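You operate a simulated robot arm through the tools that you are given. There is no shell and no other tool.

You run a simulated robot arm. Do the job below in one go: nothing can be reset, and whatever is moved stays where it is left.

TASK
Tip the spare oats back into their jar and stack the bowls.
Fine: jar closed; blue bowl emptied and nested in the mixing bowl, scoop in the blue bowl; nothing spilt. Set down upright: scoop.

Only the result counts: the job must be done as asked and must still hold three seconds after the hand-in. Knocking over, shifting, dropping, spilling or breaking anything else fails it.

THE ROBOT
A 6-joint arm with a two-finger parallel gripper, fixed in place. Base frame: the origin is on the floor under the middle of its stand, x ahead of it, y to its left, z up; the work surface is at about z = 0.89. Units: m, degrees, N and s.
With the tool pointing down near the work surface it reaches from about 0.24 to 0.64 m from the base axis. Its first joint turns from -66.0 to 66.0 degrees. Payload 2.7 kg.
Tool frame: the origin (TCP) lies between the finger pads and is the grasp point; the fingertips stand 0.023 m ahead of it; z points along the fingers, y is the line along which they close. The gripper opens to 0.094 m. The fingers are 0.038 m wide and 0.01 m thick; the gripper's body (0.054 by 0.096 m) begins 0.039 m behind the TCP.
Orientation is that of the tool frame in the base frame, as a unit quaternion [w, x, y, z]. With the fingers straight down and closing along the base's y, the tool's x points along the base's -x, its y along +y and its z along -z.

THE INTERFACE
- The arm moves only by the tool apply_moves. Its argument "increments" is a list of rows, each a list of 7 numbers: the shift along the tool's x, y, z in m, then the turn, a rotation vector about the tool's x, y, z in degrees, then the finger opening in m, from 0 to 0.094. In form: [[dx, dy, dz, wx, wy, wz, hand], ...]. A call has 1 to 20 rows; each row is the pose to reach, as a shift and turn from the pose commanded when the call began, along the tool's axes at that moment. Rows are played at 5 a second. More than 0.05 m and 8.6 degrees between two rows, or a gripper value outside its range, and nothing of the call is played. Where a pose cannot be reached the arm comes as near as it can. A force on the tool above 40 N (or 10 N above the force at the start of the call, whichever is more), or a blocked arm, ends the call early, and 0.2 s more pass. Each finger travels about 0.045 m/s and halts on what it meets, pressing with about 25 N; the grip force reading is that of the motor and also rises with nothing between the fingers. The clock runs only during rows and for 0.2 s after the last one: add rows that repeat a pose to give the fingers time. It gives the time, the measured TCP pose, the force on the tool (base axes), the opening and the grip force at its end, in the units of the frame above (readings bear some noise), with the torque about the TCP (base axes, N m) and any sound that the robot's microphone picked up.
- Cameras (640 x 400 px; columns grow to the right, rows downward): "scene" is fixed at [0.0849, -0.4396, 1.4052]; the picture's right is [0.67, -0.74, 0.00], its down [-0.42, -0.38, -0.82] and it looks along [0.61, 0.55, -0.57] (base axes); focal length 215 px, centre (320, 200). "wrist" rides on the gripper at [0.086, 0.016, -0.074] in the tool frame; the picture's right is [-0.18, 0.98, 0.00], its down [-0.58, -0.11, -0.81] and it looks along [-0.79, -0.15, 0.59] (tool axes); focal length 243 px, centre (320, 200). There is no depth. A picture from a camera that has moved, and an enlarged one, comes with that camera's place and axes in the base frame and with its lens.
- snapshot(camera): a new picture of that camera. The clock stands still meanwhile.
- enlarge(camera, box): a new picture of the part [left, top, right, bottom] of that camera's present view, enlarged. The clock stands still meanwhile.
- job_done(): hands the job in; it is judged then, once.

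Nothing tells you positions but the pictures and the camera data. Unless the task says otherwise, let go and move clear before handing in.

The tools are called after ">>>" by a JSON object that holds its "op" and its "data". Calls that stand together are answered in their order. apply_moves: Moves the arm, as the interface text tells. Its arguments: {"type":"object","properties":{"increments":{"type":"array","items":{"type":"array","items":{"type":"number"}}}},"required":["increments"]} The other tools are called the same way: snapshot (camera) takes a picture; enlarge (camera, box) takes an enlarged picture of a part of a camera's view; job_done () hands the job in.

At the start:

```text
clock: 0.0
tool_pos: [0.3231, 0.1293, 1.3288]
ee_rot: [0.0, -0.001, 1.0, 0.0]
wrist_force: [0.1, 0.5, 0.1]
wrist_torque: [-0.01, 0.01, 0.02]
opening: 0.094
grasp_force: 0.1
```

scene: 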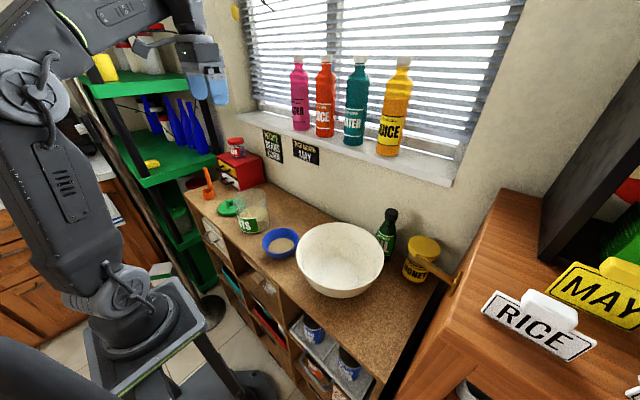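
wrist: 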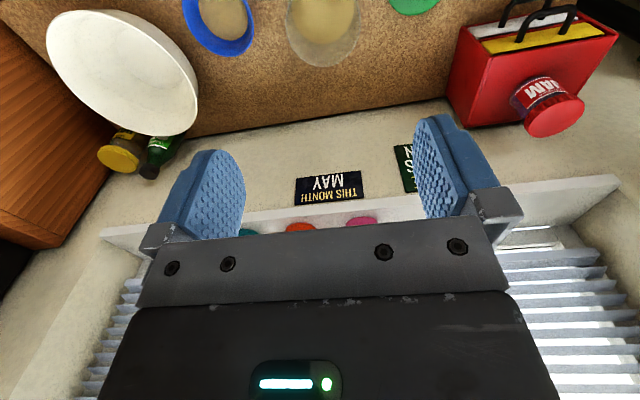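

I see a worktop with an open glass oat jar, a green lid beside it, an orange scoop, a small blue bowl of oats and a big white mixing bowl. I will look closer before moving anything.

>>> {"op": "enlarge", "data": {"camera": "scene", "box": [180, 130, 340, 270]}}

>>> {"op": "enlarge", "data": {"camera": "scene", "box": [240, 170, 480, 320]}}

>>> {"op": "enlarge", "data": {"camera": "wrist", "box": [0, 0, 640, 200]}}

```text
2.86 times, centred on (260, 200) of scene
camera zoom: at [0.0849, -0.4396, 1.4052], right [0.67, -0.74, 0.0], down [-0.42, -0.38, -0.82], along [0.61, 0.55, -0.57], focal length 614 px, centre (491, 200)
```

zoom: 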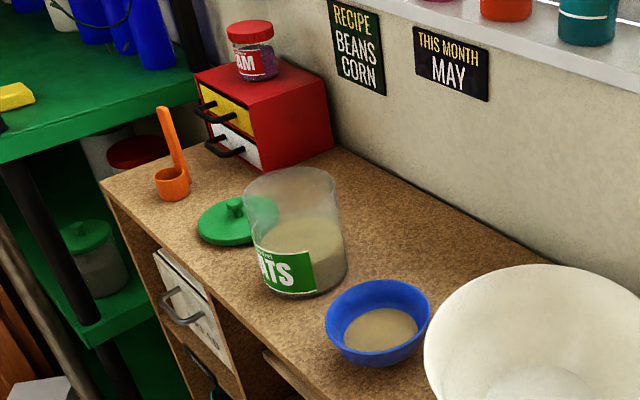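

```text
2.67 times, centred on (360, 245) of scene
camera zoom: at [0.0849, -0.4396, 1.4052], right [0.67, -0.74, 0.0], down [-0.42, -0.38, -0.82], along [0.61, 0.55, -0.57], focal length 573 px, centre (213, 80)
```

zoom: 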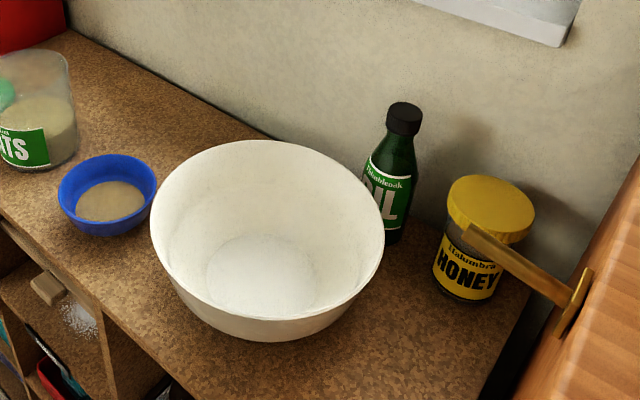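

```text
1.00 times, centred on (320, 100) of wrist (not enlarged: the box is as wide or as high as the picture)
camera zoom: at [0.2365, 0.1468, 1.403], right [0.18, 0.98, 0.0], down [0.58, -0.11, 0.81], along [0.79, -0.15, -0.59], focal length 243 px, centre (320, 300)
```

zoom: 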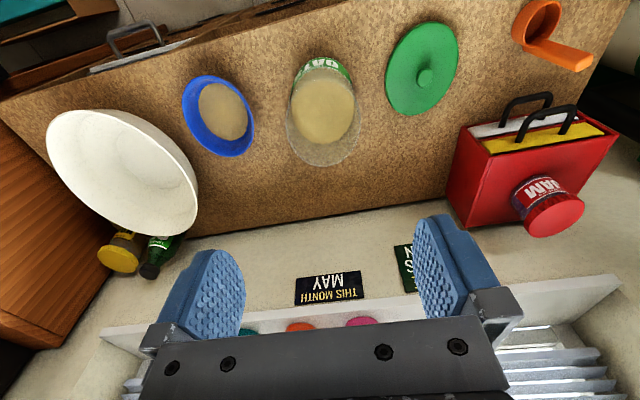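

I place the jar near (0.36, 0.12), the lid near (0.355, 0.28), the scoop near (0.33, 0.42) and the blue bowl near (0.343, -0.04). Next I zoom in on each to measure it.

>>> {"op": "enlarge", "data": {"camera": "scene", "box": [215, 180, 311, 240]}}

>>> {"op": "enlarge", "data": {"camera": "scene", "box": [255, 215, 319, 265]}}

>>> {"op": "enlarge", "data": {"camera": "scene", "box": [290, 210, 400, 310]}}

>>> {"op": "enlarge", "data": {"camera": "scene", "box": [180, 155, 260, 215]}}

>>> {"op": "enlarge", "data": {"camera": "wrist", "box": [160, -60, 480, 140]}}

>>> {"op": "enlarge", "data": {"camera": "wrist", "box": [400, -120, 640, 30]}}

```text
6.67 times, centred on (263, 210) of scene
camera zoom: at [0.0849, -0.4396, 1.4052], right [0.67, -0.74, 0.0], down [-0.42, -0.38, -0.82], along [0.61, 0.55, -0.57], focal length 1434 px, centre (700, 133)
```

zoom: 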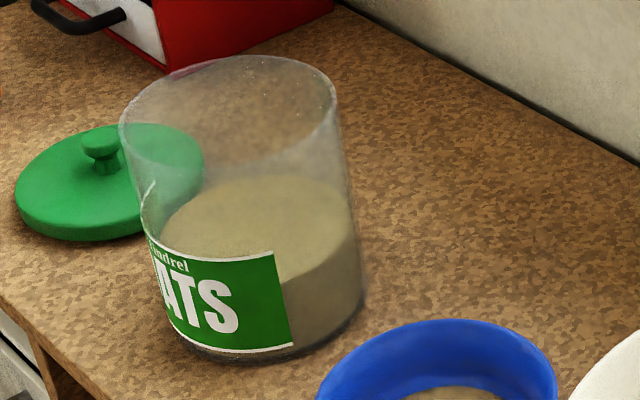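

```text
8.00 times, centred on (287, 240) of scene
camera zoom: at [0.0849, -0.4396, 1.4052], right [0.67, -0.74, 0.0], down [-0.42, -0.38, -0.82], along [0.61, 0.55, -0.57], focal length 1720 px, centre (584, -120)
```

zoom: 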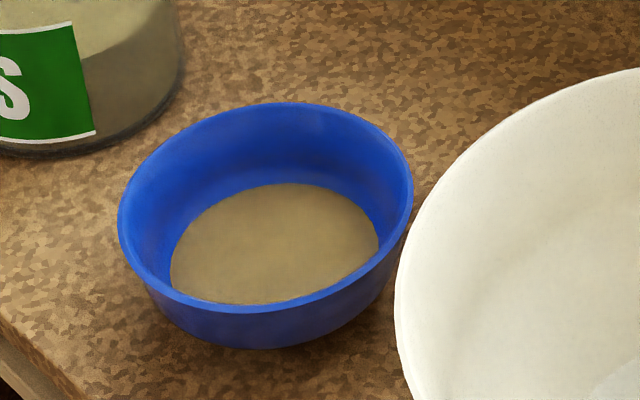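

```text
4.00 times, centred on (345, 260) of scene
camera zoom: at [0.0849, -0.4396, 1.4052], right [0.67, -0.74, 0.0], down [-0.42, -0.38, -0.82], along [0.61, 0.55, -0.57], focal length 860 px, centre (220, -40)
```

zoom: 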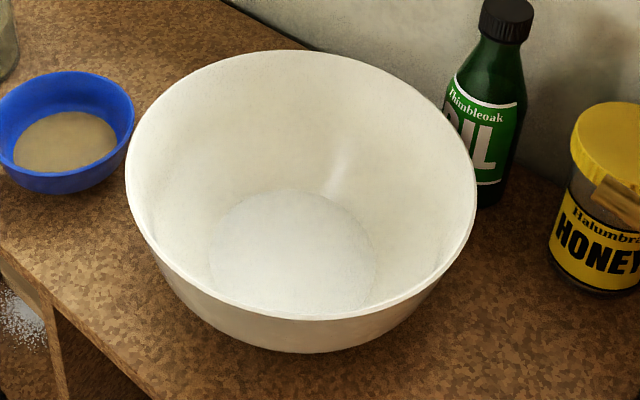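

```text
6.67 times, centred on (220, 185) of scene
camera zoom: at [0.0849, -0.4396, 1.4052], right [0.67, -0.74, 0.0], down [-0.42, -0.38, -0.82], along [0.61, 0.55, -0.57], focal length 1434 px, centre (987, 300)
```

zoom: 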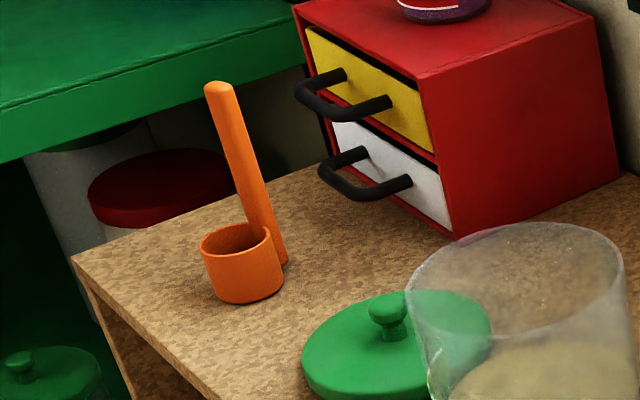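

```text
refused: -60 is not a number from 0 to 400
```

```text
refused: -120 is not a number from 0 to 400
```

The blue bowl is about 0.11 m wide, so it has to be held by its rim. The jar is about 0.11 m wide and 0.10 m tall. I'll lower the wrist camera in front of the bowl and jar to measure them better.

>>> {"op": "apply_moves", "data": {"increments": [[0.004, -0.018, 0.035, 0, 0, 0, 0.094], [0.008, -0.036, 0.07, 0, 0, 0, 0.094], [0.012, -0.054, 0.105, 0, 0, 0, 0.094], [0.016, -0.072, 0.14, 0, 0, 0, 0.094], [0.02, -0.09, 0.175, 0, 0, 0, 0.094], [0.023, -0.11, 0.209, 0, 0, 0, 0.094], [0.023, -0.11, 0.209, 0, 0, 0, 0.094]]}}

>>> {"op": "snapshot", "data": {"camera": "wrist"}}

>>> {"op": "snapshot", "data": {"camera": "scene"}}

```text
clock: 1.6
tool_pos: [0.3004, 0.0193, 1.1193]
ee_rot: [0.0, 0.0, 1.0, 0.0]
wrist_force: [0.8, 0.5, 0.1]
wrist_torque: [0.0, -0.01, -0.02]
opening: 0.0939
grasp_force: 0.2
```

```text
taken
camera wrist: at [0.2128, 0.0361, 1.1937], right [0.18, 0.98, 0.0], down [0.58, -0.11, 0.81], along [0.79, -0.15, -0.59], focal length 243 px, centre (320, 200)
```

wrist: 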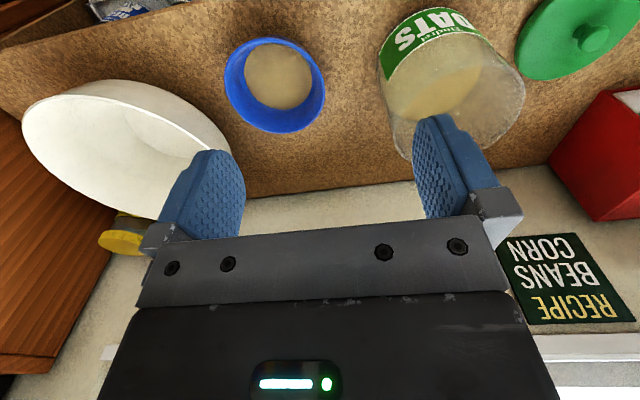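

```text
taken
```

scene: 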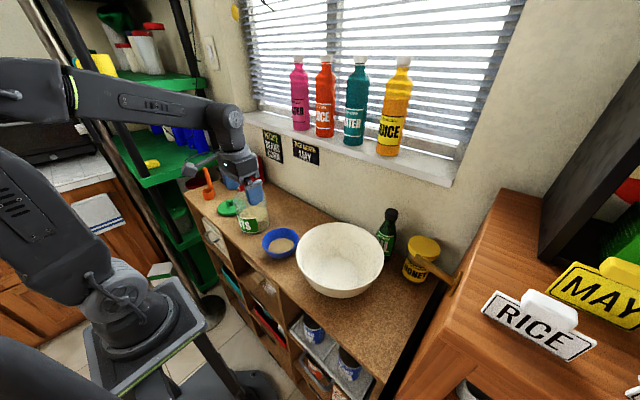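

The arm hangs clear of the worktop and both the blue bowl and the jar are now in the wrist view. I'll zoom in to measure rims and heights.

>>> {"op": "enlarge", "data": {"camera": "wrist", "box": [205, 20, 345, 145]}}

>>> {"op": "enlarge", "data": {"camera": "wrist", "box": [360, 0, 560, 170]}}

>>> {"op": "enlarge", "data": {"camera": "wrist", "box": [0, 60, 240, 260]}}

```text
3.20 times, centred on (275, 82) of wrist
camera zoom: at [0.2128, 0.0361, 1.1937], right [0.18, 0.98, 0.0], down [0.58, -0.11, 0.81], along [0.79, -0.15, -0.59], focal length 776 px, centre (464, 576)
```

zoom: 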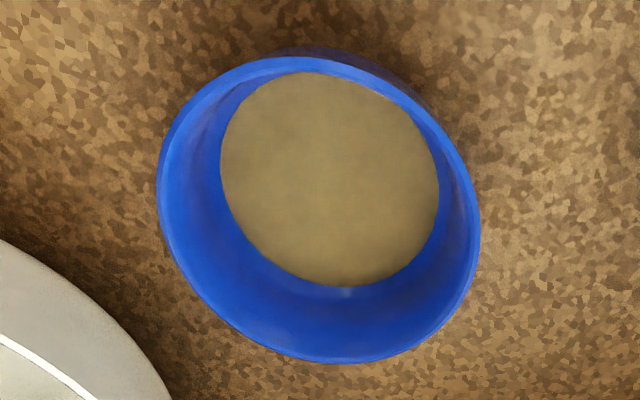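

```text
2.35 times, centred on (460, 85) of wrist
camera zoom: at [0.2128, 0.0361, 1.1937], right [0.18, 0.98, 0.0], down [0.58, -0.11, 0.81], along [0.79, -0.15, -0.59], focal length 571 px, centre (-9, 471)
```

zoom: 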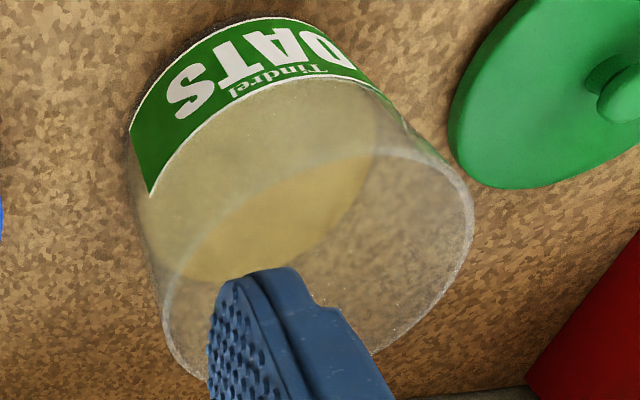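

```text
2.00 times, centred on (120, 160) of wrist
camera zoom: at [0.2128, 0.0361, 1.1937], right [0.18, 0.98, 0.0], down [0.58, -0.11, 0.81], along [0.79, -0.15, -0.59], focal length 485 px, centre (720, 280)
```

zoom: 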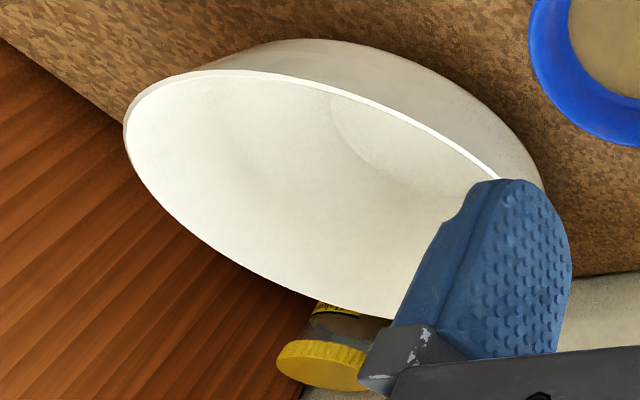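

The blue bowl is near (0.350, -0.040) with its rim at z≈0.933 and about 1 cm of oats. The jar mouth is near (0.368, 0.138) at z≈0.99. Before touching anything I'll rehearse the pouring motion empty, high above the jar, to check that the arm can reach it.

>>> {"op": "apply_moves", "data": {"increments": [[-0.0099, 0.039, -0.0068, 3.33, 0, 0, 0.094], [-0.0199, 0.0779, -0.0136, 6.67, 0, 0, 0.094], [-0.0298, 0.1169, -0.0204, 10, 0, 0, 0.094], [-0.0397, 0.1558, -0.0271, 13.33, 0, 0, 0.094], [-0.0497, 0.1948, -0.0339, 16.67, 0, 0, 0.094], [-0.0596, 0.2337, -0.0407, 20, 0, 0, 0.094], [-0.0596, 0.2337, -0.0407, 20, 0, 0, 0.094]]}}

>>> {"op": "snapshot", "data": {"camera": "wrist"}}

>>> {"op": "snapshot", "data": {"camera": "scene"}}

```text
clock: 3.2
tool_pos: [0.3609, 0.2533, 1.16]
ee_rot: [0.001, 0.0, 0.985, -0.174]
wrist_force: [-0.2, -0.6, 1.1]
wrist_torque: [-0.03, 0.03, -0.01]
opening: 0.094
grasp_force: 0.1
```

```text
taken
camera wrist: at [0.2731, 0.2949, 1.2247], right [0.19, 0.92, -0.34], down [0.58, 0.17, 0.8], along [0.79, -0.34, -0.5], focal length 243 px, centre (320, 200)
```

wrist: 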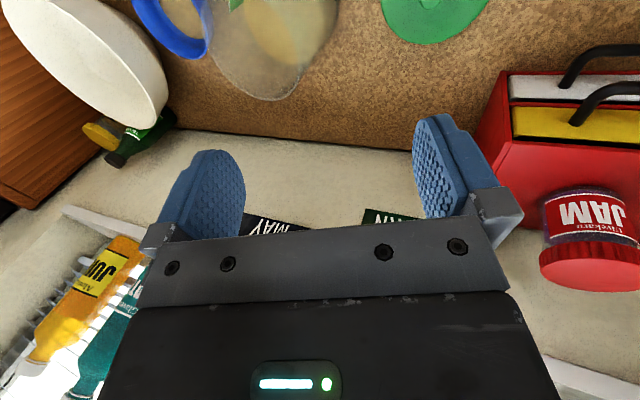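

```text
taken
```

scene: 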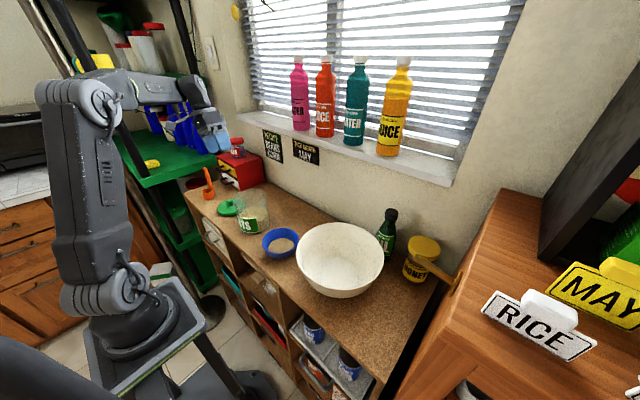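

The lean of 20 degrees was reached cleanly. Now I'll rehearse the tilt itself with the empty hand.

>>> {"op": "apply_moves", "data": {"increments": [[0, -0.00613, -0.01377, -8, 0, 0, 0.094], [0, -0.01411, -0.02655, -16, 0, 0, 0.094], [0, -0.0238, -0.0381, -24, 0, 0, 0.094], [0, -0.035, -0.04819, -32, 0, 0, 0.094], [0, -0.04749, -0.05661, -40, 0, 0, 0.094], [0, -0.06104, -0.06322, -48, 0, 0, 0.094], [0, -0.07537, -0.06789, -56, 0, 0, 0.094], [0, -0.09022, -0.0705, -64, 0, 0, 0.094], [0, -0.10528, -0.07103, -72, 0, 0, 0.094], [0, -0.12028, -0.06946, -80, 0, 0, 0.094], [0, -0.13489, -0.0658, -88, 0, 0, 0.094], [0, -0.14886, -0.06017, -96, 0, 0, 0.094], [0, -0.16192, -0.05263, -104, 0, 0, 0.094], [0, -0.1738, -0.04336, -112, 0, 0, 0.094], [0, -0.18427, -0.03252, -120, 0, 0, 0.094], [0, -0.18427, -0.03252, -120, 0, 0, 0.094]]}}

>>> {"op": "snapshot", "data": {"camera": "wrist"}}

>>> {"op": "snapshot", "data": {"camera": "scene"}}

```text
clock: 6.6
tool_pos: [0.3611, 0.092, 1.2535]
ee_rot: [0.0, -0.001, 0.642, 0.767]
wrist_force: [-0.3, 0.3, -0.6]
wrist_torque: [0.02, 0.03, 0.01]
opening: 0.0939
grasp_force: 0.0
```

```text
taken
camera wrist: at [0.2736, 0.0159, 1.2556], right [0.18, -0.17, 0.97], down [0.58, -0.78, -0.25], along [0.79, 0.61, -0.04], focal length 243 px, centre (320, 200)
```

wrist: 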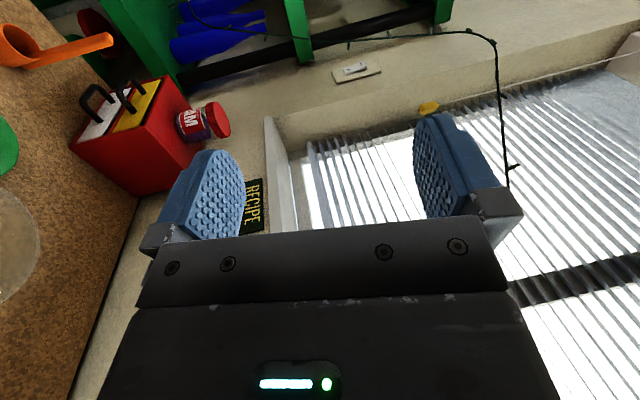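

```text
taken
```

scene: 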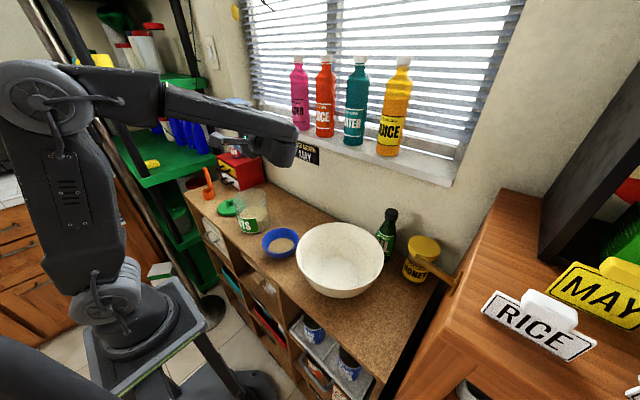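

The full tilt is reachable. Now I go back to a tool-down pose in front of the lid and scoop to measure them.

>>> {"op": "apply_moves", "data": {"increments": [[0.0044, -0.0131, 0.0171, 7.14, 0, 0, 0.094], [0.0087, -0.0261, 0.0343, 14.29, 0, 0, 0.094], [0.0131, -0.0392, 0.0514, 21.43, 0, 0, 0.094], [0.0174, -0.0523, 0.0685, 28.57, 0, 0, 0.094], [0.0218, -0.0653, 0.0857, 35.71, 0, 0, 0.094], [0.0261, -0.0784, 0.1028, 42.86, 0, 0, 0.094], [0.0305, -0.0915, 0.12, 50, 0, 0, 0.094], [0.0349, -0.1045, 0.1371, 57.14, 0, 0, 0.094], [0.0392, -0.1176, 0.1542, 64.29, 0, 0, 0.094], [0.0436, -0.1306, 0.1714, 71.43, 0, 0, 0.094], [0.0479, -0.1437, 0.1885, 78.57, 0, 0, 0.094], [0.0523, -0.1568, 0.2056, 85.71, 0, 0, 0.094], [0.0566, -0.1698, 0.2228, 92.86, 0, 0, 0.094], [0.061, -0.1829, 0.2399, 100, 0, 0, 0.094], [0.061, -0.1829, 0.2399, 100, 0, 0, 0.094]]}}

>>> {"op": "snapshot", "data": {"camera": "wrist"}}

>>> {"op": "enlarge", "data": {"camera": "wrist", "box": [320, 0, 640, 200]}}

>>> {"op": "enlarge", "data": {"camera": "wrist", "box": [60, 0, 380, 200]}}

```text
clock: 9.8
tool_pos: [0.298, 0.3595, 1.1121]
ee_rot: [0.001, -0.001, 1.0, -0.001]
wrist_force: [0.3, 0.1, -0.1]
wrist_torque: [-0.01, 0.01, 0.01]
opening: 0.0939
grasp_force: 0.0
```

```text
taken
camera wrist: at [0.211, 0.3764, 1.1879], right [0.18, 0.98, 0.0], down [0.58, -0.11, 0.81], along [0.79, -0.15, -0.59], focal length 243 px, centre (320, 200)
```

wrist: 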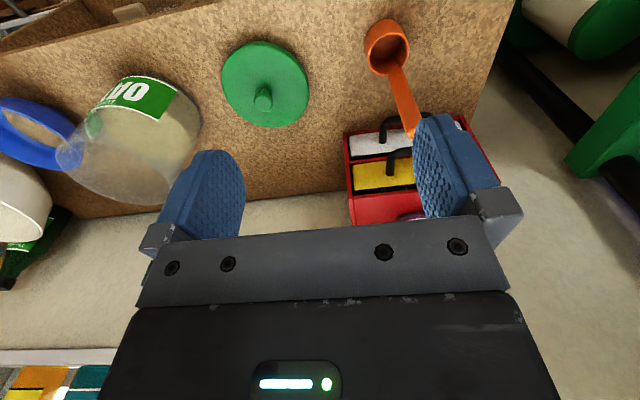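

```text
2.00 times, centred on (480, 100) of wrist
camera zoom: at [0.211, 0.3764, 1.1879], right [0.18, 0.98, 0.0], down [0.58, -0.11, 0.81], along [0.79, -0.15, -0.59], focal length 485 px, centre (0, 400)
```

zoom: 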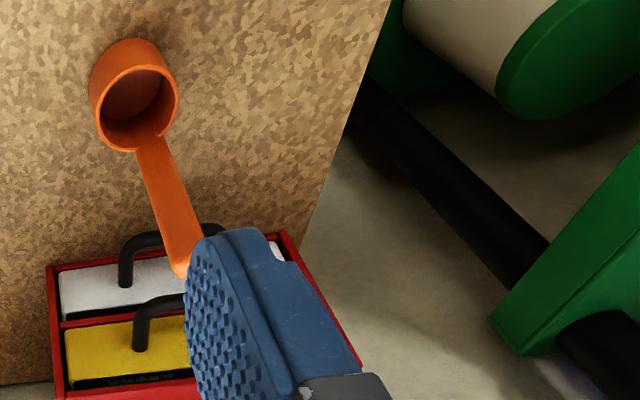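

```text
2.00 times, centred on (220, 100) of wrist
camera zoom: at [0.211, 0.3764, 1.1879], right [0.18, 0.98, 0.0], down [0.58, -0.11, 0.81], along [0.79, -0.15, -0.59], focal length 485 px, centre (520, 400)
```

zoom: 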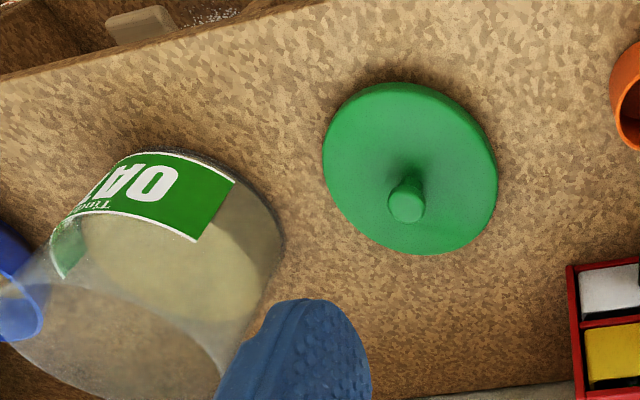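

The lid's knob is near (0.357, 0.281) with its top at about z=0.925. The scoop cup is near (0.33, 0.422), with its handle on the +x side rising to z≈1.02. Next I bring the hand over the blue bowl's near-left rim, turned 45 degrees, to check the wall profile.

>>> {"op": "apply_moves", "data": {"increments": [[-0.0017, -0.0403, 0, 0, 0, -5, 0.08], [-0.0033, -0.0805, 0, 0, 0, -10, 0.07], [-0.005, -0.1208, 0, 0, 0, -15, 0.06], [-0.0066, -0.1611, 0, 0, 0, -20, 0.05], [-0.0083, -0.2013, 0, 0, 0, -25, 0.04], [-0.0099, -0.2416, 0, 0, 0, -30, 0.036], [-0.0116, -0.2819, 0, 0, 0, -35, 0.036], [-0.0132, -0.3221, 0, 0, 0, -40, 0.036], [-0.0149, -0.3624, 0, 0, 0, -45, 0.036], [-0.0149, -0.3624, 0.03, 0, 0, -45, 0.036], [-0.0149, -0.3624, 0.06, 0, 0, -45, 0.036], [-0.0149, -0.3624, 0.09, 0, 0, -45, 0.036], [-0.0149, -0.3624, 0.09, 0, 0, -45, 0.036]]}}

>>> {"op": "snapshot", "data": {"camera": "wrist"}}

>>> {"op": "enlarge", "data": {"camera": "scene", "box": [200, 150, 360, 270]}}

```text
clock: 12.6
tool_pos: [0.3159, -0.0011, 1.0249]
ee_rot: [0.0, -0.383, 0.924, 0.0]
wrist_force: [0.3, -0.8, 0.4]
wrist_torque: [-0.02, 0.02, -0.01]
opening: 0.0361
grasp_force: 0.1
```

```text
taken
camera wrist: at [0.2417, -0.0508, 1.0995], right [-0.56, 0.83, 0.0], down [0.49, 0.33, 0.81], along [0.67, 0.45, -0.59], focal length 243 px, centre (320, 200)
```

wrist: 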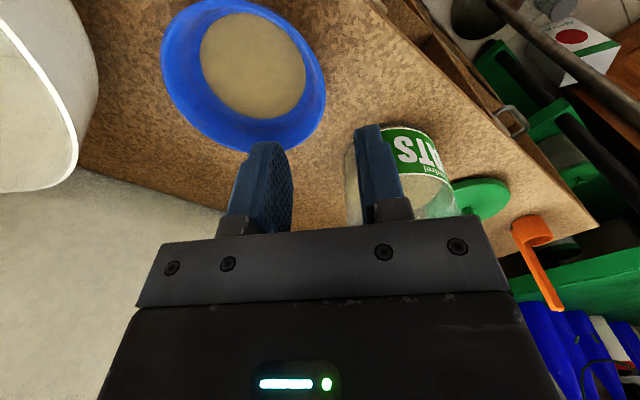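

```text
3.33 times, centred on (280, 210) of scene
camera zoom: at [0.0849, -0.4396, 1.4052], right [0.67, -0.74, 0.0], down [-0.42, -0.38, -0.82], along [0.61, 0.55, -0.57], focal length 717 px, centre (453, 167)
```

zoom: 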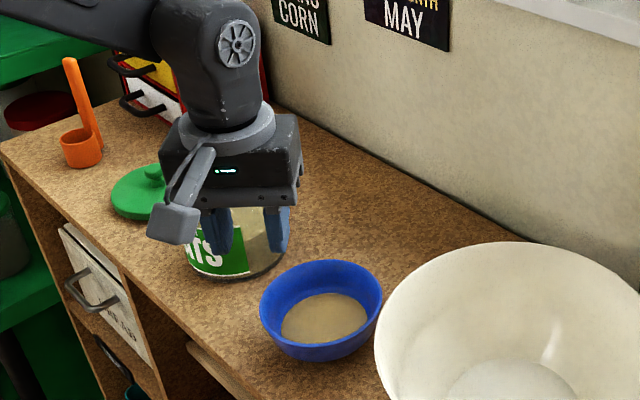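

>>> {"op": "enlarge", "data": {"camera": "wrist", "box": [140, 0, 396, 160]}}

>>> {"op": "enlarge", "data": {"camera": "wrist", "box": [320, 100, 520, 230]}}

```text
2.50 times, centred on (268, 80) of wrist
camera zoom: at [0.2417, -0.0508, 1.0995], right [-0.56, 0.83, 0.0], down [0.49, 0.33, 0.81], along [0.67, 0.45, -0.59], focal length 606 px, centre (450, 500)
```

zoom: 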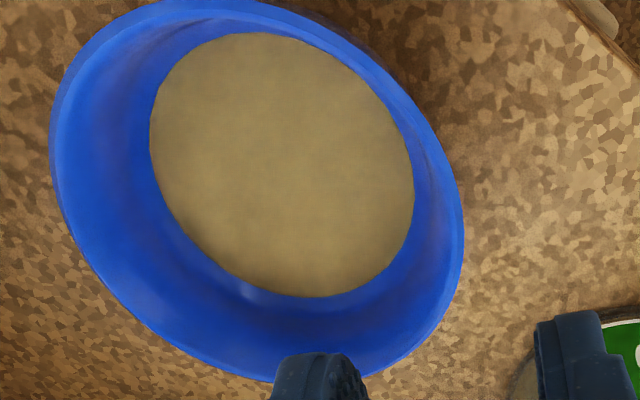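

```text
3.08 times, centred on (420, 165) of wrist
camera zoom: at [0.2417, -0.0508, 1.0995], right [-0.56, 0.83, 0.0], down [0.49, 0.33, 0.81], along [0.67, 0.45, -0.59], focal length 746 px, centre (12, 308)
```

zoom: 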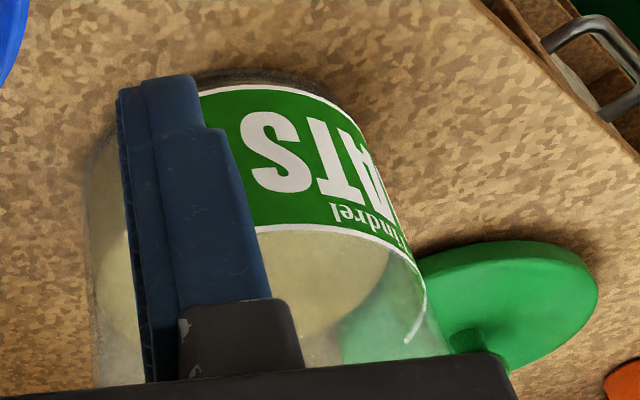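

The blue bowl measures as centre (0.3505, -0.040), outer rim radius about 0.0555, rim z≈0.935, oats surface about 0.898, so the wall leans about 16–17 degrees. I lean the hand to match the wall and come down to just above the rim for a check.

>>> {"op": "apply_moves", "data": {"increments": [[0.0007, -0.0002, 0, 5.67, 0, 0, 0.036], [0.0015, -0.0004, 0, 11.33, 0, 0, 0.036], [0.0022, -0.0006, 0, 17, 0, 0, 0.036], [0.0022, -0.0006, 0.02, 17, 0, 0, 0.036], [0.0022, -0.0006, 0.04, 17, 0, 0, 0.036], [0.0022, -0.0006, 0.06, 17, 0, 0, 0.036], [0.0022, -0.0006, 0.06, 17, 0, 0, 0.036]]}}

>>> {"op": "snapshot", "data": {"camera": "wrist"}}

>>> {"op": "enlarge", "data": {"camera": "scene", "box": [230, 180, 326, 240]}}

>>> {"op": "enlarge", "data": {"camera": "scene", "box": [244, 210, 324, 270]}}

```text
clock: 14.2
tool_pos: [0.3129, -0.0063, 0.9646]
ee_rot: [0.057, -0.379, 0.914, -0.137]
wrist_force: [0.4, 0.7, -0.7]
wrist_torque: [0.01, 0.01, -0.03]
opening: 0.036
grasp_force: 0.0
```

```text
taken
camera wrist: at [0.2245, -0.0396, 1.0315], right [-0.53, 0.79, -0.29], down [0.32, 0.5, 0.8], along [0.78, 0.34, -0.52], focal length 243 px, centre (320, 200)
```

wrist: 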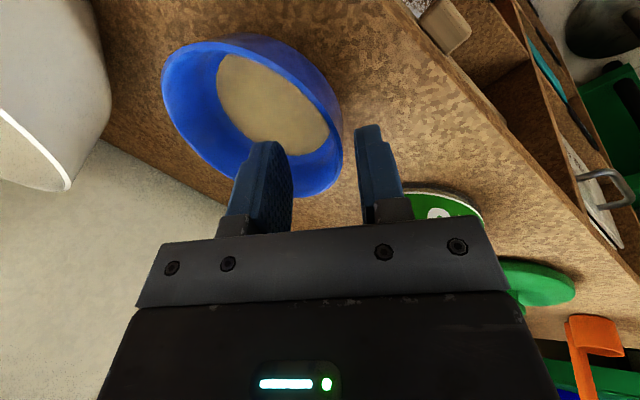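

```text
6.67 times, centred on (278, 210) of scene
camera zoom: at [0.0849, -0.4396, 1.4052], right [0.67, -0.74, 0.0], down [-0.42, -0.38, -0.82], along [0.61, 0.55, -0.57], focal length 1434 px, centre (600, 133)
```

zoom: 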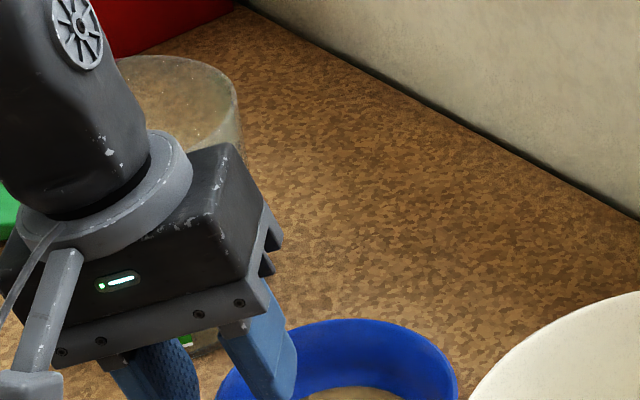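

```text
6.67 times, centred on (284, 240) of scene
camera zoom: at [0.0849, -0.4396, 1.4052], right [0.67, -0.74, 0.0], down [-0.42, -0.38, -0.82], along [0.61, 0.55, -0.57], focal length 1434 px, centre (560, -67)
```

zoom: 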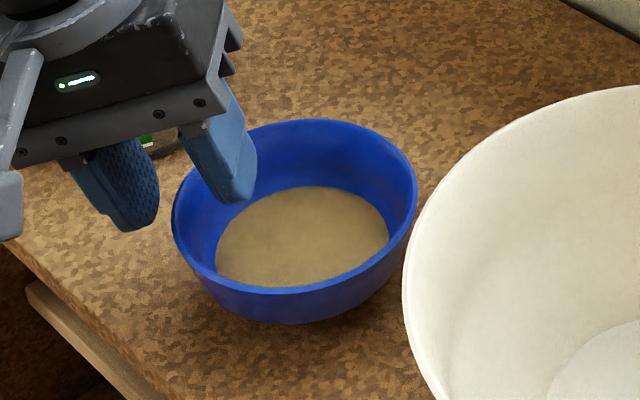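

The fingers straddle the rim cleanly. I go down to grip depth and check before closing.

>>> {"op": "apply_moves", "data": {"increments": [[-0.001, 0.003, 0.0099, 0, 0, 0, 0.036], [-0.001, 0.0063, 0.0198, 0, 0, 0, 0.036], [-0.001, 0.0095, 0.0296, 0, 0, 0, 0.036], [-0.001, 0.0095, 0.0296, 0, 0, 0, 0.036]]}}

>>> {"op": "enlarge", "data": {"camera": "wrist", "box": [140, 20, 460, 220]}}

>>> {"op": "enlarge", "data": {"camera": "scene", "box": [244, 210, 324, 270]}}

```text
clock: 15.2
tool_pos: [0.314, -0.0048, 0.9336]
ee_rot: [0.057, -0.379, 0.913, -0.137]
wrist_force: [-1.2, 0.9, 0.0]
wrist_torque: [-0.01, 0.01, 0.02]
opening: 0.036
grasp_force: 0.1
```

```text
2.00 times, centred on (300, 120) of wrist
camera zoom: at [0.2246, -0.0391, 0.9999], right [-0.53, 0.8, -0.29], down [0.32, 0.5, 0.8], along [0.78, 0.34, -0.52], focal length 485 px, centre (360, 360)
```

zoom: 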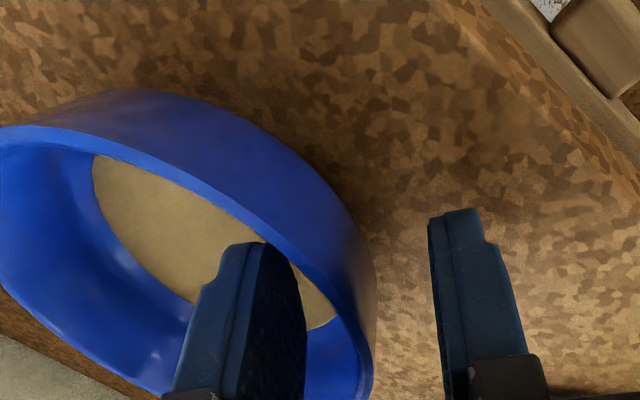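

```text
6.67 times, centred on (284, 240) of scene
camera zoom: at [0.0849, -0.4396, 1.4052], right [0.67, -0.74, 0.0], down [-0.42, -0.38, -0.82], along [0.61, 0.55, -0.57], focal length 1434 px, centre (560, -67)
```

zoom: 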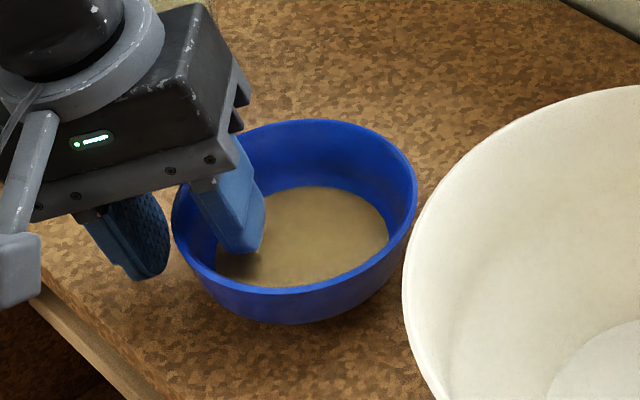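

The rim sits about midway between the fingers. I close the grip now.

>>> {"op": "apply_moves", "data": {"increments": [[0, 0, 0, 0, 0, 0, 0.024], [0, 0, 0, 0, 0, 0, 0.014], [0, 0, 0, 0, 0, 0, 0.008], [0, 0, 0, 0, 0, 0, 0.0], [0, 0, 0, 0, 0, 0, 0.0], [0, 0, 0, 0, 0, 0, 0.0]]}}

>>> {"op": "enlarge", "data": {"camera": "wrist", "box": [140, 20, 460, 220]}}

>>> {"op": "enlarge", "data": {"camera": "scene", "box": [244, 210, 324, 270]}}

```text
clock: 16.6
tool_pos: [0.3136, -0.0043, 0.9331]
ee_rot: [0.057, -0.379, 0.913, -0.138]
wrist_force: [0.7, 0.4, 0.1]
wrist_torque: [0.01, 0.05, 0.01]
opening: 0.0086
grasp_force: 25.4
```

```text
2.00 times, centred on (300, 120) of wrist
camera zoom: at [0.2246, -0.0391, 1.0], right [-0.53, 0.79, -0.29], down [0.32, 0.5, 0.8], along [0.78, 0.34, -0.52], focal length 485 px, centre (360, 360)
```

zoom: 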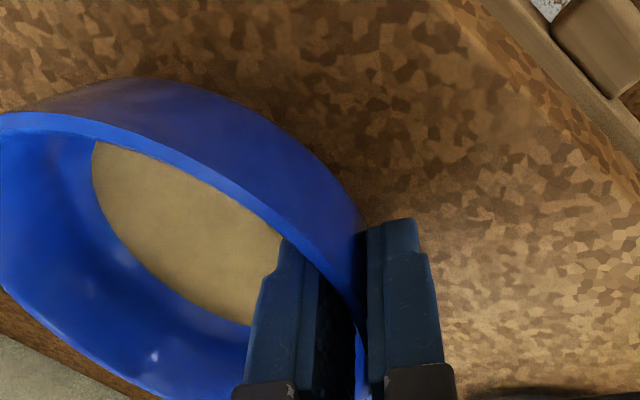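

```text
6.67 times, centred on (284, 240) of scene
camera zoom: at [0.0849, -0.4395, 1.4052], right [0.67, -0.74, 0.0], down [-0.42, -0.38, -0.82], along [0.61, 0.55, -0.57], focal length 1434 px, centre (560, -67)
```

zoom: 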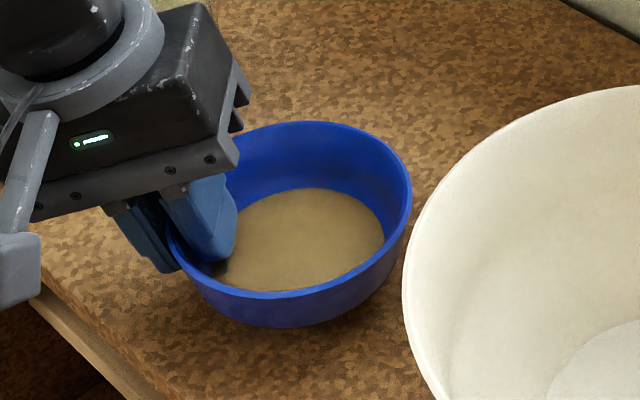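

The grip is firm (opening 0.0086, 25 N) and the bowl shows no visible tilt. I lift it by 2 cm and check that it stays level.

>>> {"op": "apply_moves", "data": {"increments": [[0, -0.0015, -0.0048, 0, 0, 0, 0.0], [0, -0.0029, -0.0096, 0, 0, 0, 0.0], [0, -0.0058, -0.0191, 0, 0, 0, 0.0], [0, -0.0058, -0.0191, 0, 0, 0, 0.0]]}}

>>> {"op": "snapshot", "data": {"camera": "wrist"}}

>>> {"op": "enlarge", "data": {"camera": "scene", "box": [244, 210, 324, 270]}}

```text
clock: 17.6
tool_pos: [0.3139, -0.0042, 0.955]
ee_rot: [0.056, -0.379, 0.914, -0.137]
wrist_force: [-0.1, 0.0, -2.8]
wrist_torque: [0.06, 0.04, 0.02]
opening: 0.0083
grasp_force: 25.5
```

```text
taken
camera wrist: at [0.225, -0.0383, 1.0214], right [-0.53, 0.79, -0.29], down [0.32, 0.5, 0.8], along [0.78, 0.34, -0.52], focal length 243 px, centre (320, 200)
```

wrist: 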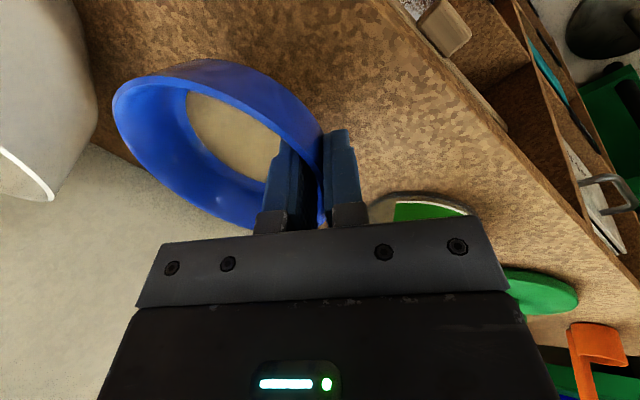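

```text
6.67 times, centred on (284, 240) of scene
camera zoom: at [0.0849, -0.4396, 1.4052], right [0.67, -0.74, 0.0], down [-0.42, -0.38, -0.82], along [0.61, 0.55, -0.57], focal length 1434 px, centre (560, -67)
```

zoom: 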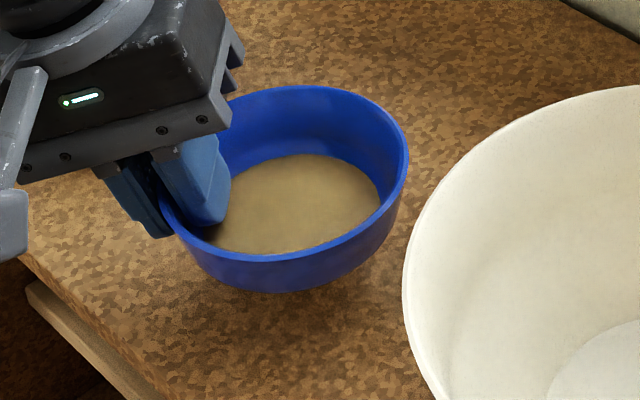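

The bowl hangs level with the oats intact. I raise it straight up well above the jar.

>>> {"op": "apply_moves", "data": {"increments": [[0, -0.0048, -0.0158, 0, 0, 0, 0.0], [0, -0.0121, -0.0394, 0, 0, 0, 0.0], [0, -0.0193, -0.0631, 0, 0, 0, 0.0], [0, -0.0265, -0.0867, 0, 0, 0, 0.0], [0, -0.0337, -0.1104, 0, 0, 0, 0.0], [0, -0.041, -0.134, 0, 0, 0, 0.0], [0, -0.0458, -0.1498, 0, 0, 0, 0.0], [0, -0.0482, -0.1577, 0, 0, 0, 0.0], [0, -0.0482, -0.1577, 0, 0, 0, 0.0]]}}

>>> {"op": "snapshot", "data": {"camera": "wrist"}}

>>> {"op": "enlarge", "data": {"camera": "scene", "box": [200, 130, 360, 250]}}

```text
clock: 19.6
tool_pos: [0.3139, -0.0038, 1.1199]
ee_rot: [0.057, -0.378, 0.914, -0.137]
wrist_force: [0.0, 0.6, -1.4]
wrist_torque: [0.08, 0.09, 0.06]
opening: 0.0082
grasp_force: 24.7
```

```text
taken
camera wrist: at [0.2258, -0.0383, 1.1854], right [-0.53, 0.79, -0.29], down [0.32, 0.5, 0.8], along [0.78, 0.34, -0.52], focal length 243 px, centre (320, 200)
```

wrist: 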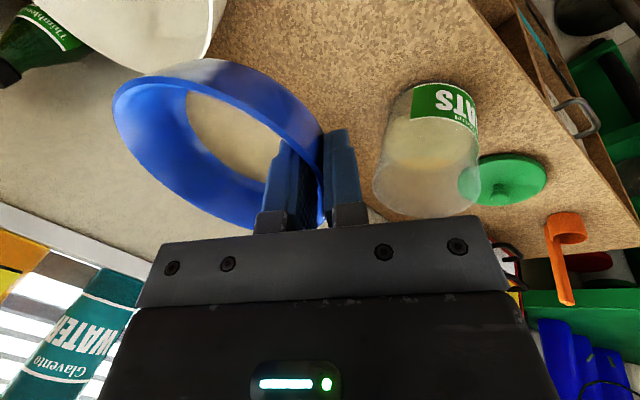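

```text
3.33 times, centred on (280, 190) of scene
camera zoom: at [0.0849, -0.4396, 1.4052], right [0.67, -0.74, 0.0], down [-0.42, -0.38, -0.82], along [0.61, 0.55, -0.57], focal length 717 px, centre (453, 233)
```

zoom: 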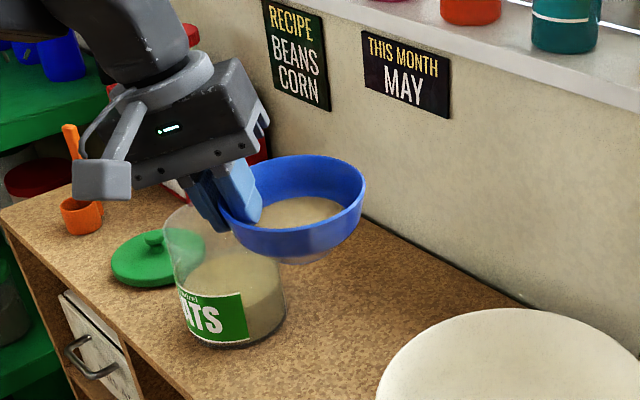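

The bowl stays level, and the wrist now shows the jar clearly. I zoom in on the jar mouth to fix its position.

>>> {"op": "enlarge", "data": {"camera": "wrist", "box": [360, 70, 560, 220]}}

>>> {"op": "enlarge", "data": {"camera": "scene", "box": [230, 170, 300, 240]}}

```text
2.67 times, centred on (460, 145) of wrist
camera zoom: at [0.2258, -0.0383, 1.1854], right [-0.53, 0.79, -0.29], down [0.32, 0.5, 0.8], along [0.78, 0.34, -0.52], focal length 647 px, centre (-53, 347)
```

zoom: 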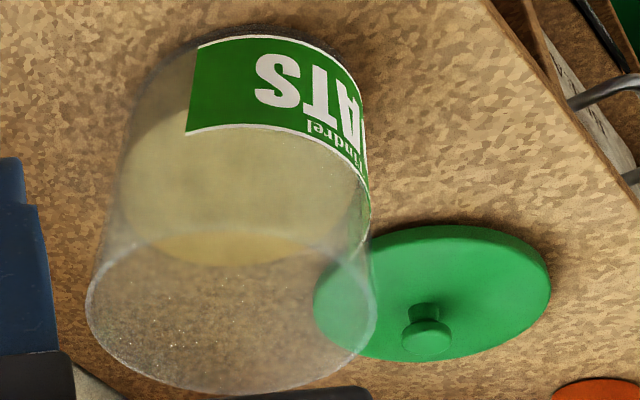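

```text
5.71 times, centred on (265, 205) of scene
camera zoom: at [0.0849, -0.4396, 1.4052], right [0.67, -0.74, 0.0], down [-0.42, -0.38, -0.82], along [0.61, 0.55, -0.57], focal length 1229 px, centre (634, 171)
```

zoom: 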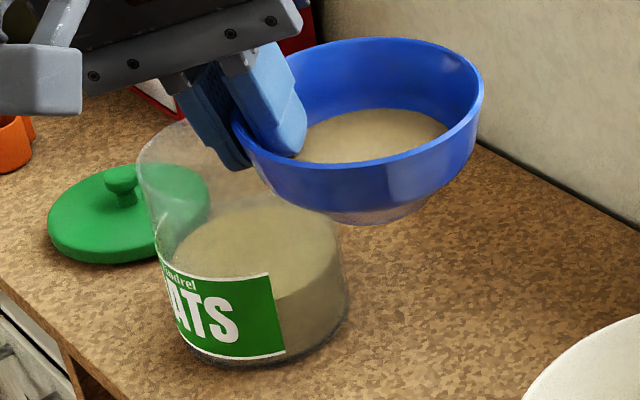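

Two cameras agree that the jar mouth is centred near (0.370, 0.136) with its rim at about z=1.004. I carry the bowl over, level and slowly, turning it so that its free lip faces the jar.

>>> {"op": "apply_moves", "data": {"increments": [[-0.0111, 0.0069, -0.0021, 0, 0.66, 2.15, 0.0], [-0.029, 0.0179, -0.0055, 0, 1.71, 5.59, 0.0], [-0.0512, 0.0317, -0.0097, 0, 3.02, 9.89, 0.0], [-0.0757, 0.0468, -0.0143, 0, 4.47, 14.62, 0.0], [-0.1002, 0.062, -0.0189, 0, 5.92, 19.35, 0.0], [-0.1247, 0.0771, -0.0236, 0, 7.36, 24.08, 0.0], [-0.1492, 0.0923, -0.0282, 0, 8.81, 28.81, 0.0], [-0.1737, 0.1074, -0.0328, 0, 10.26, 33.54, 0.0], [-0.196, 0.1212, -0.037, 0, 11.57, 37.84, 0.0], [-0.2116, 0.1308, -0.04, 0, 12.49, 40.85, 0.0], [-0.2227, 0.1377, -0.0421, 0, 13.15, 43.0, 0.0], [-0.2227, 0.1377, -0.0421, 0, 13.15, 43.0, 0.0]]}}

>>> {"op": "snapshot", "data": {"camera": "wrist"}}

>>> {"op": "enlarge", "data": {"camera": "scene", "box": [180, 110, 340, 230]}}

```text
clock: 22.2
tool_pos: [0.367, 0.2559, 1.1198]
ee_rot: [0.0, 0.0, 0.989, -0.147]
wrist_force: [0.0, -0.2, -1.5]
wrist_torque: [0.06, 0.02, -0.05]
opening: 0.0082
grasp_force: 25.8
```

```text
taken
camera wrist: at [0.2797, 0.2946, 1.1855], right [0.18, 0.94, -0.29], down [0.58, 0.13, 0.8], along [0.79, -0.32, -0.52], focal length 243 px, centre (320, 200)
```

wrist: 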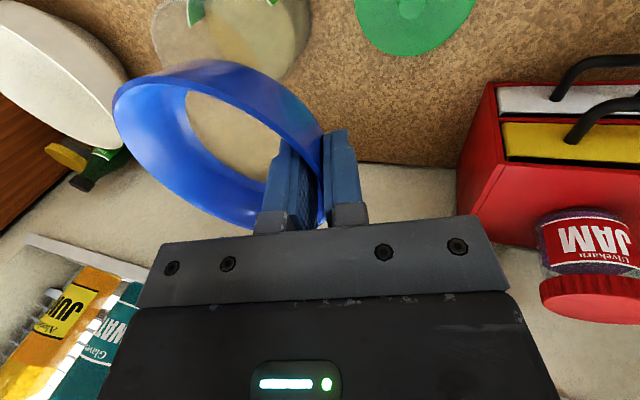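

```text
3.33 times, centred on (260, 170) of scene
camera zoom: at [0.0849, -0.4395, 1.4052], right [0.67, -0.74, 0.0], down [-0.42, -0.38, -0.82], along [0.61, 0.55, -0.57], focal length 717 px, centre (520, 300)
```

zoom: 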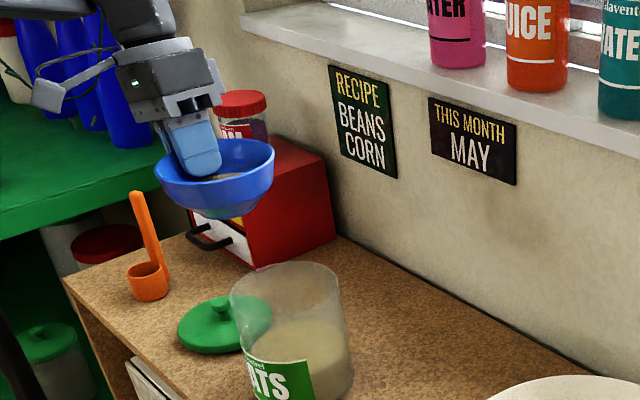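

The bowl is level above and beside the jar, with its lip toward the mouth. I start tilting, lowering the lip over the mouth as it goes, and stop at 40 degrees to check.

>>> {"op": "apply_moves", "data": {"increments": [[-0.001, 0.0006, 0.0024, -4, 0, 0, 0.0], [-0.002, 0.001, 0.0059, -8, 0, 0, 0.0], [-0.003, 0.001, 0.0098, -12, 0, 0, 0.0], [-0.003, 0.0002, 0.0129, -16, 0, 0, 0.0], [-0.003, -0.0011, 0.0161, -20, 0, 0, 0.0], [-0.003, -0.004, 0.016, -24, 0, 0, 0.0], [-0.003, -0.0076, 0.0152, -28, 0, 0, 0.0], [-0.003, -0.0118, 0.0138, -32, 0, 0, 0.0], [-0.003, -0.0163, 0.0128, -36, 0, 0, 0.0], [-0.003, -0.0215, 0.0112, -40, 0, 0, 0.0]]}}

>>> {"op": "snapshot", "data": {"camera": "wrist"}}

>>> {"op": "enlarge", "data": {"camera": "scene", "box": [190, 130, 310, 230]}}

```text
clock: 24.4
tool_pos: [0.3727, 0.2304, 1.1143]
ee_rot: [0.0, 0.0, 0.98, 0.199]
wrist_force: [-0.4, -0.1, -1.2]
wrist_torque: [0.06, 0.0, 0.0]
opening: 0.0078
grasp_force: 25.0
```

```text
taken
camera wrist: at [0.2847, 0.2177, 1.1886], right [0.18, 0.9, 0.38], down [0.58, -0.42, 0.7], along [0.79, 0.09, -0.6], focal length 243 px, centre (320, 200)
```

wrist: 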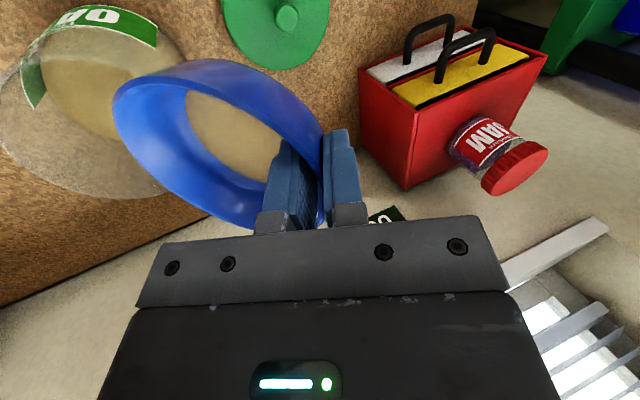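

```text
4.00 times, centred on (250, 180) of scene
camera zoom: at [0.0849, -0.4395, 1.4052], right [0.67, -0.74, 0.0], down [-0.42, -0.38, -0.82], along [0.61, 0.55, -0.57], focal length 860 px, centre (600, 280)
```

zoom: 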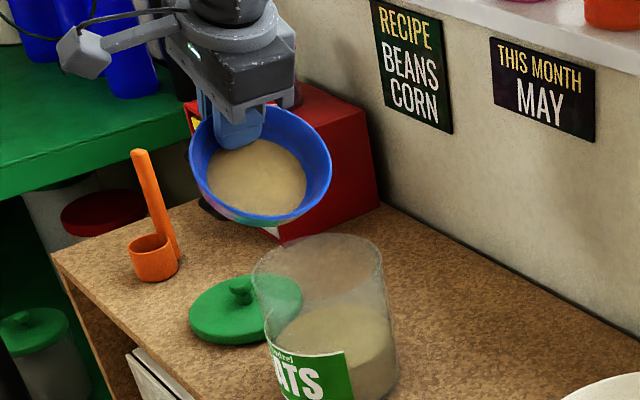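

The lip sits right over the jar mouth and the oats have not moved yet. I continue to 72 degrees and check again.

>>> {"op": "apply_moves", "data": {"increments": [[0.0005, -0.0031, -0.0053, -4, 0, 0, 0.0], [0.001, -0.0071, -0.0095, -8, 0, 0, 0.0], [0.0015, -0.0111, -0.0144, -12, 0, 0, 0.0], [0.0015, -0.0157, -0.0191, -16, 0, 0, 0.0], [0.0015, -0.0207, -0.0234, -20, 0, 0, 0.0], [0.0015, -0.026, -0.0276, -24, 0, 0, 0.0], [0.0015, -0.0318, -0.0313, -28, 0, 0, 0.0], [0.0015, -0.0379, -0.0346, -32, 0, 0, 0.0]]}}

>>> {"op": "snapshot", "data": {"camera": "wrist"}}

>>> {"op": "enlarge", "data": {"camera": "scene", "box": [190, 130, 310, 230]}}

```text
clock: 26.2
tool_pos: [0.3694, 0.1838, 1.133]
ee_rot: [0.001, -0.001, 0.887, 0.462]
wrist_force: [-0.6, 0.4, -1.6]
wrist_torque: [-0.01, -0.01, -0.02]
opening: 0.0083
grasp_force: 24.6
```

```text
taken
camera wrist: at [0.2828, 0.1319, 1.1879], right [0.18, 0.56, 0.81], down [0.58, -0.72, 0.37], along [0.79, 0.4, -0.46], focal length 243 px, centre (320, 200)
```

wrist: 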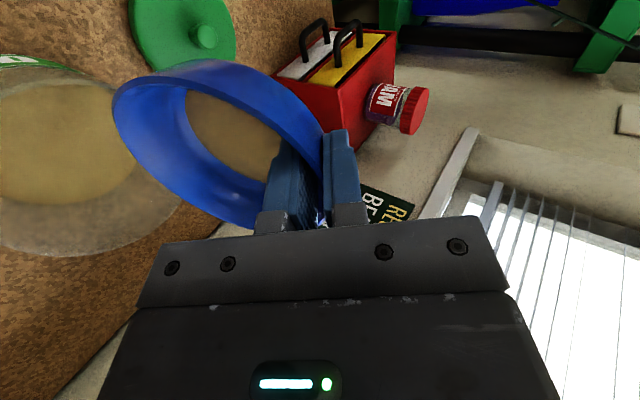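

```text
4.00 times, centred on (250, 180) of scene
camera zoom: at [0.0849, -0.4395, 1.4052], right [0.67, -0.74, 0.0], down [-0.42, -0.38, -0.82], along [0.61, 0.55, -0.57], focal length 860 px, centre (600, 280)
```

zoom: 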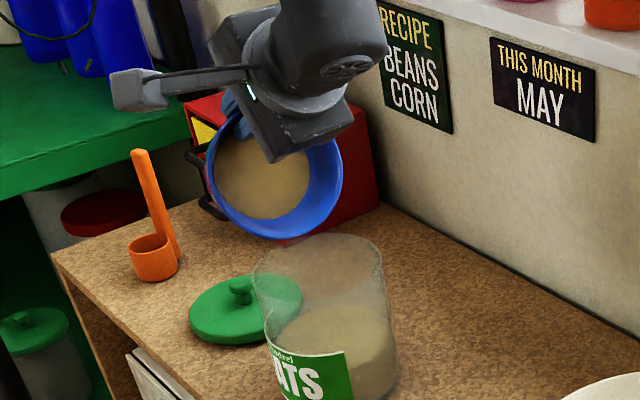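

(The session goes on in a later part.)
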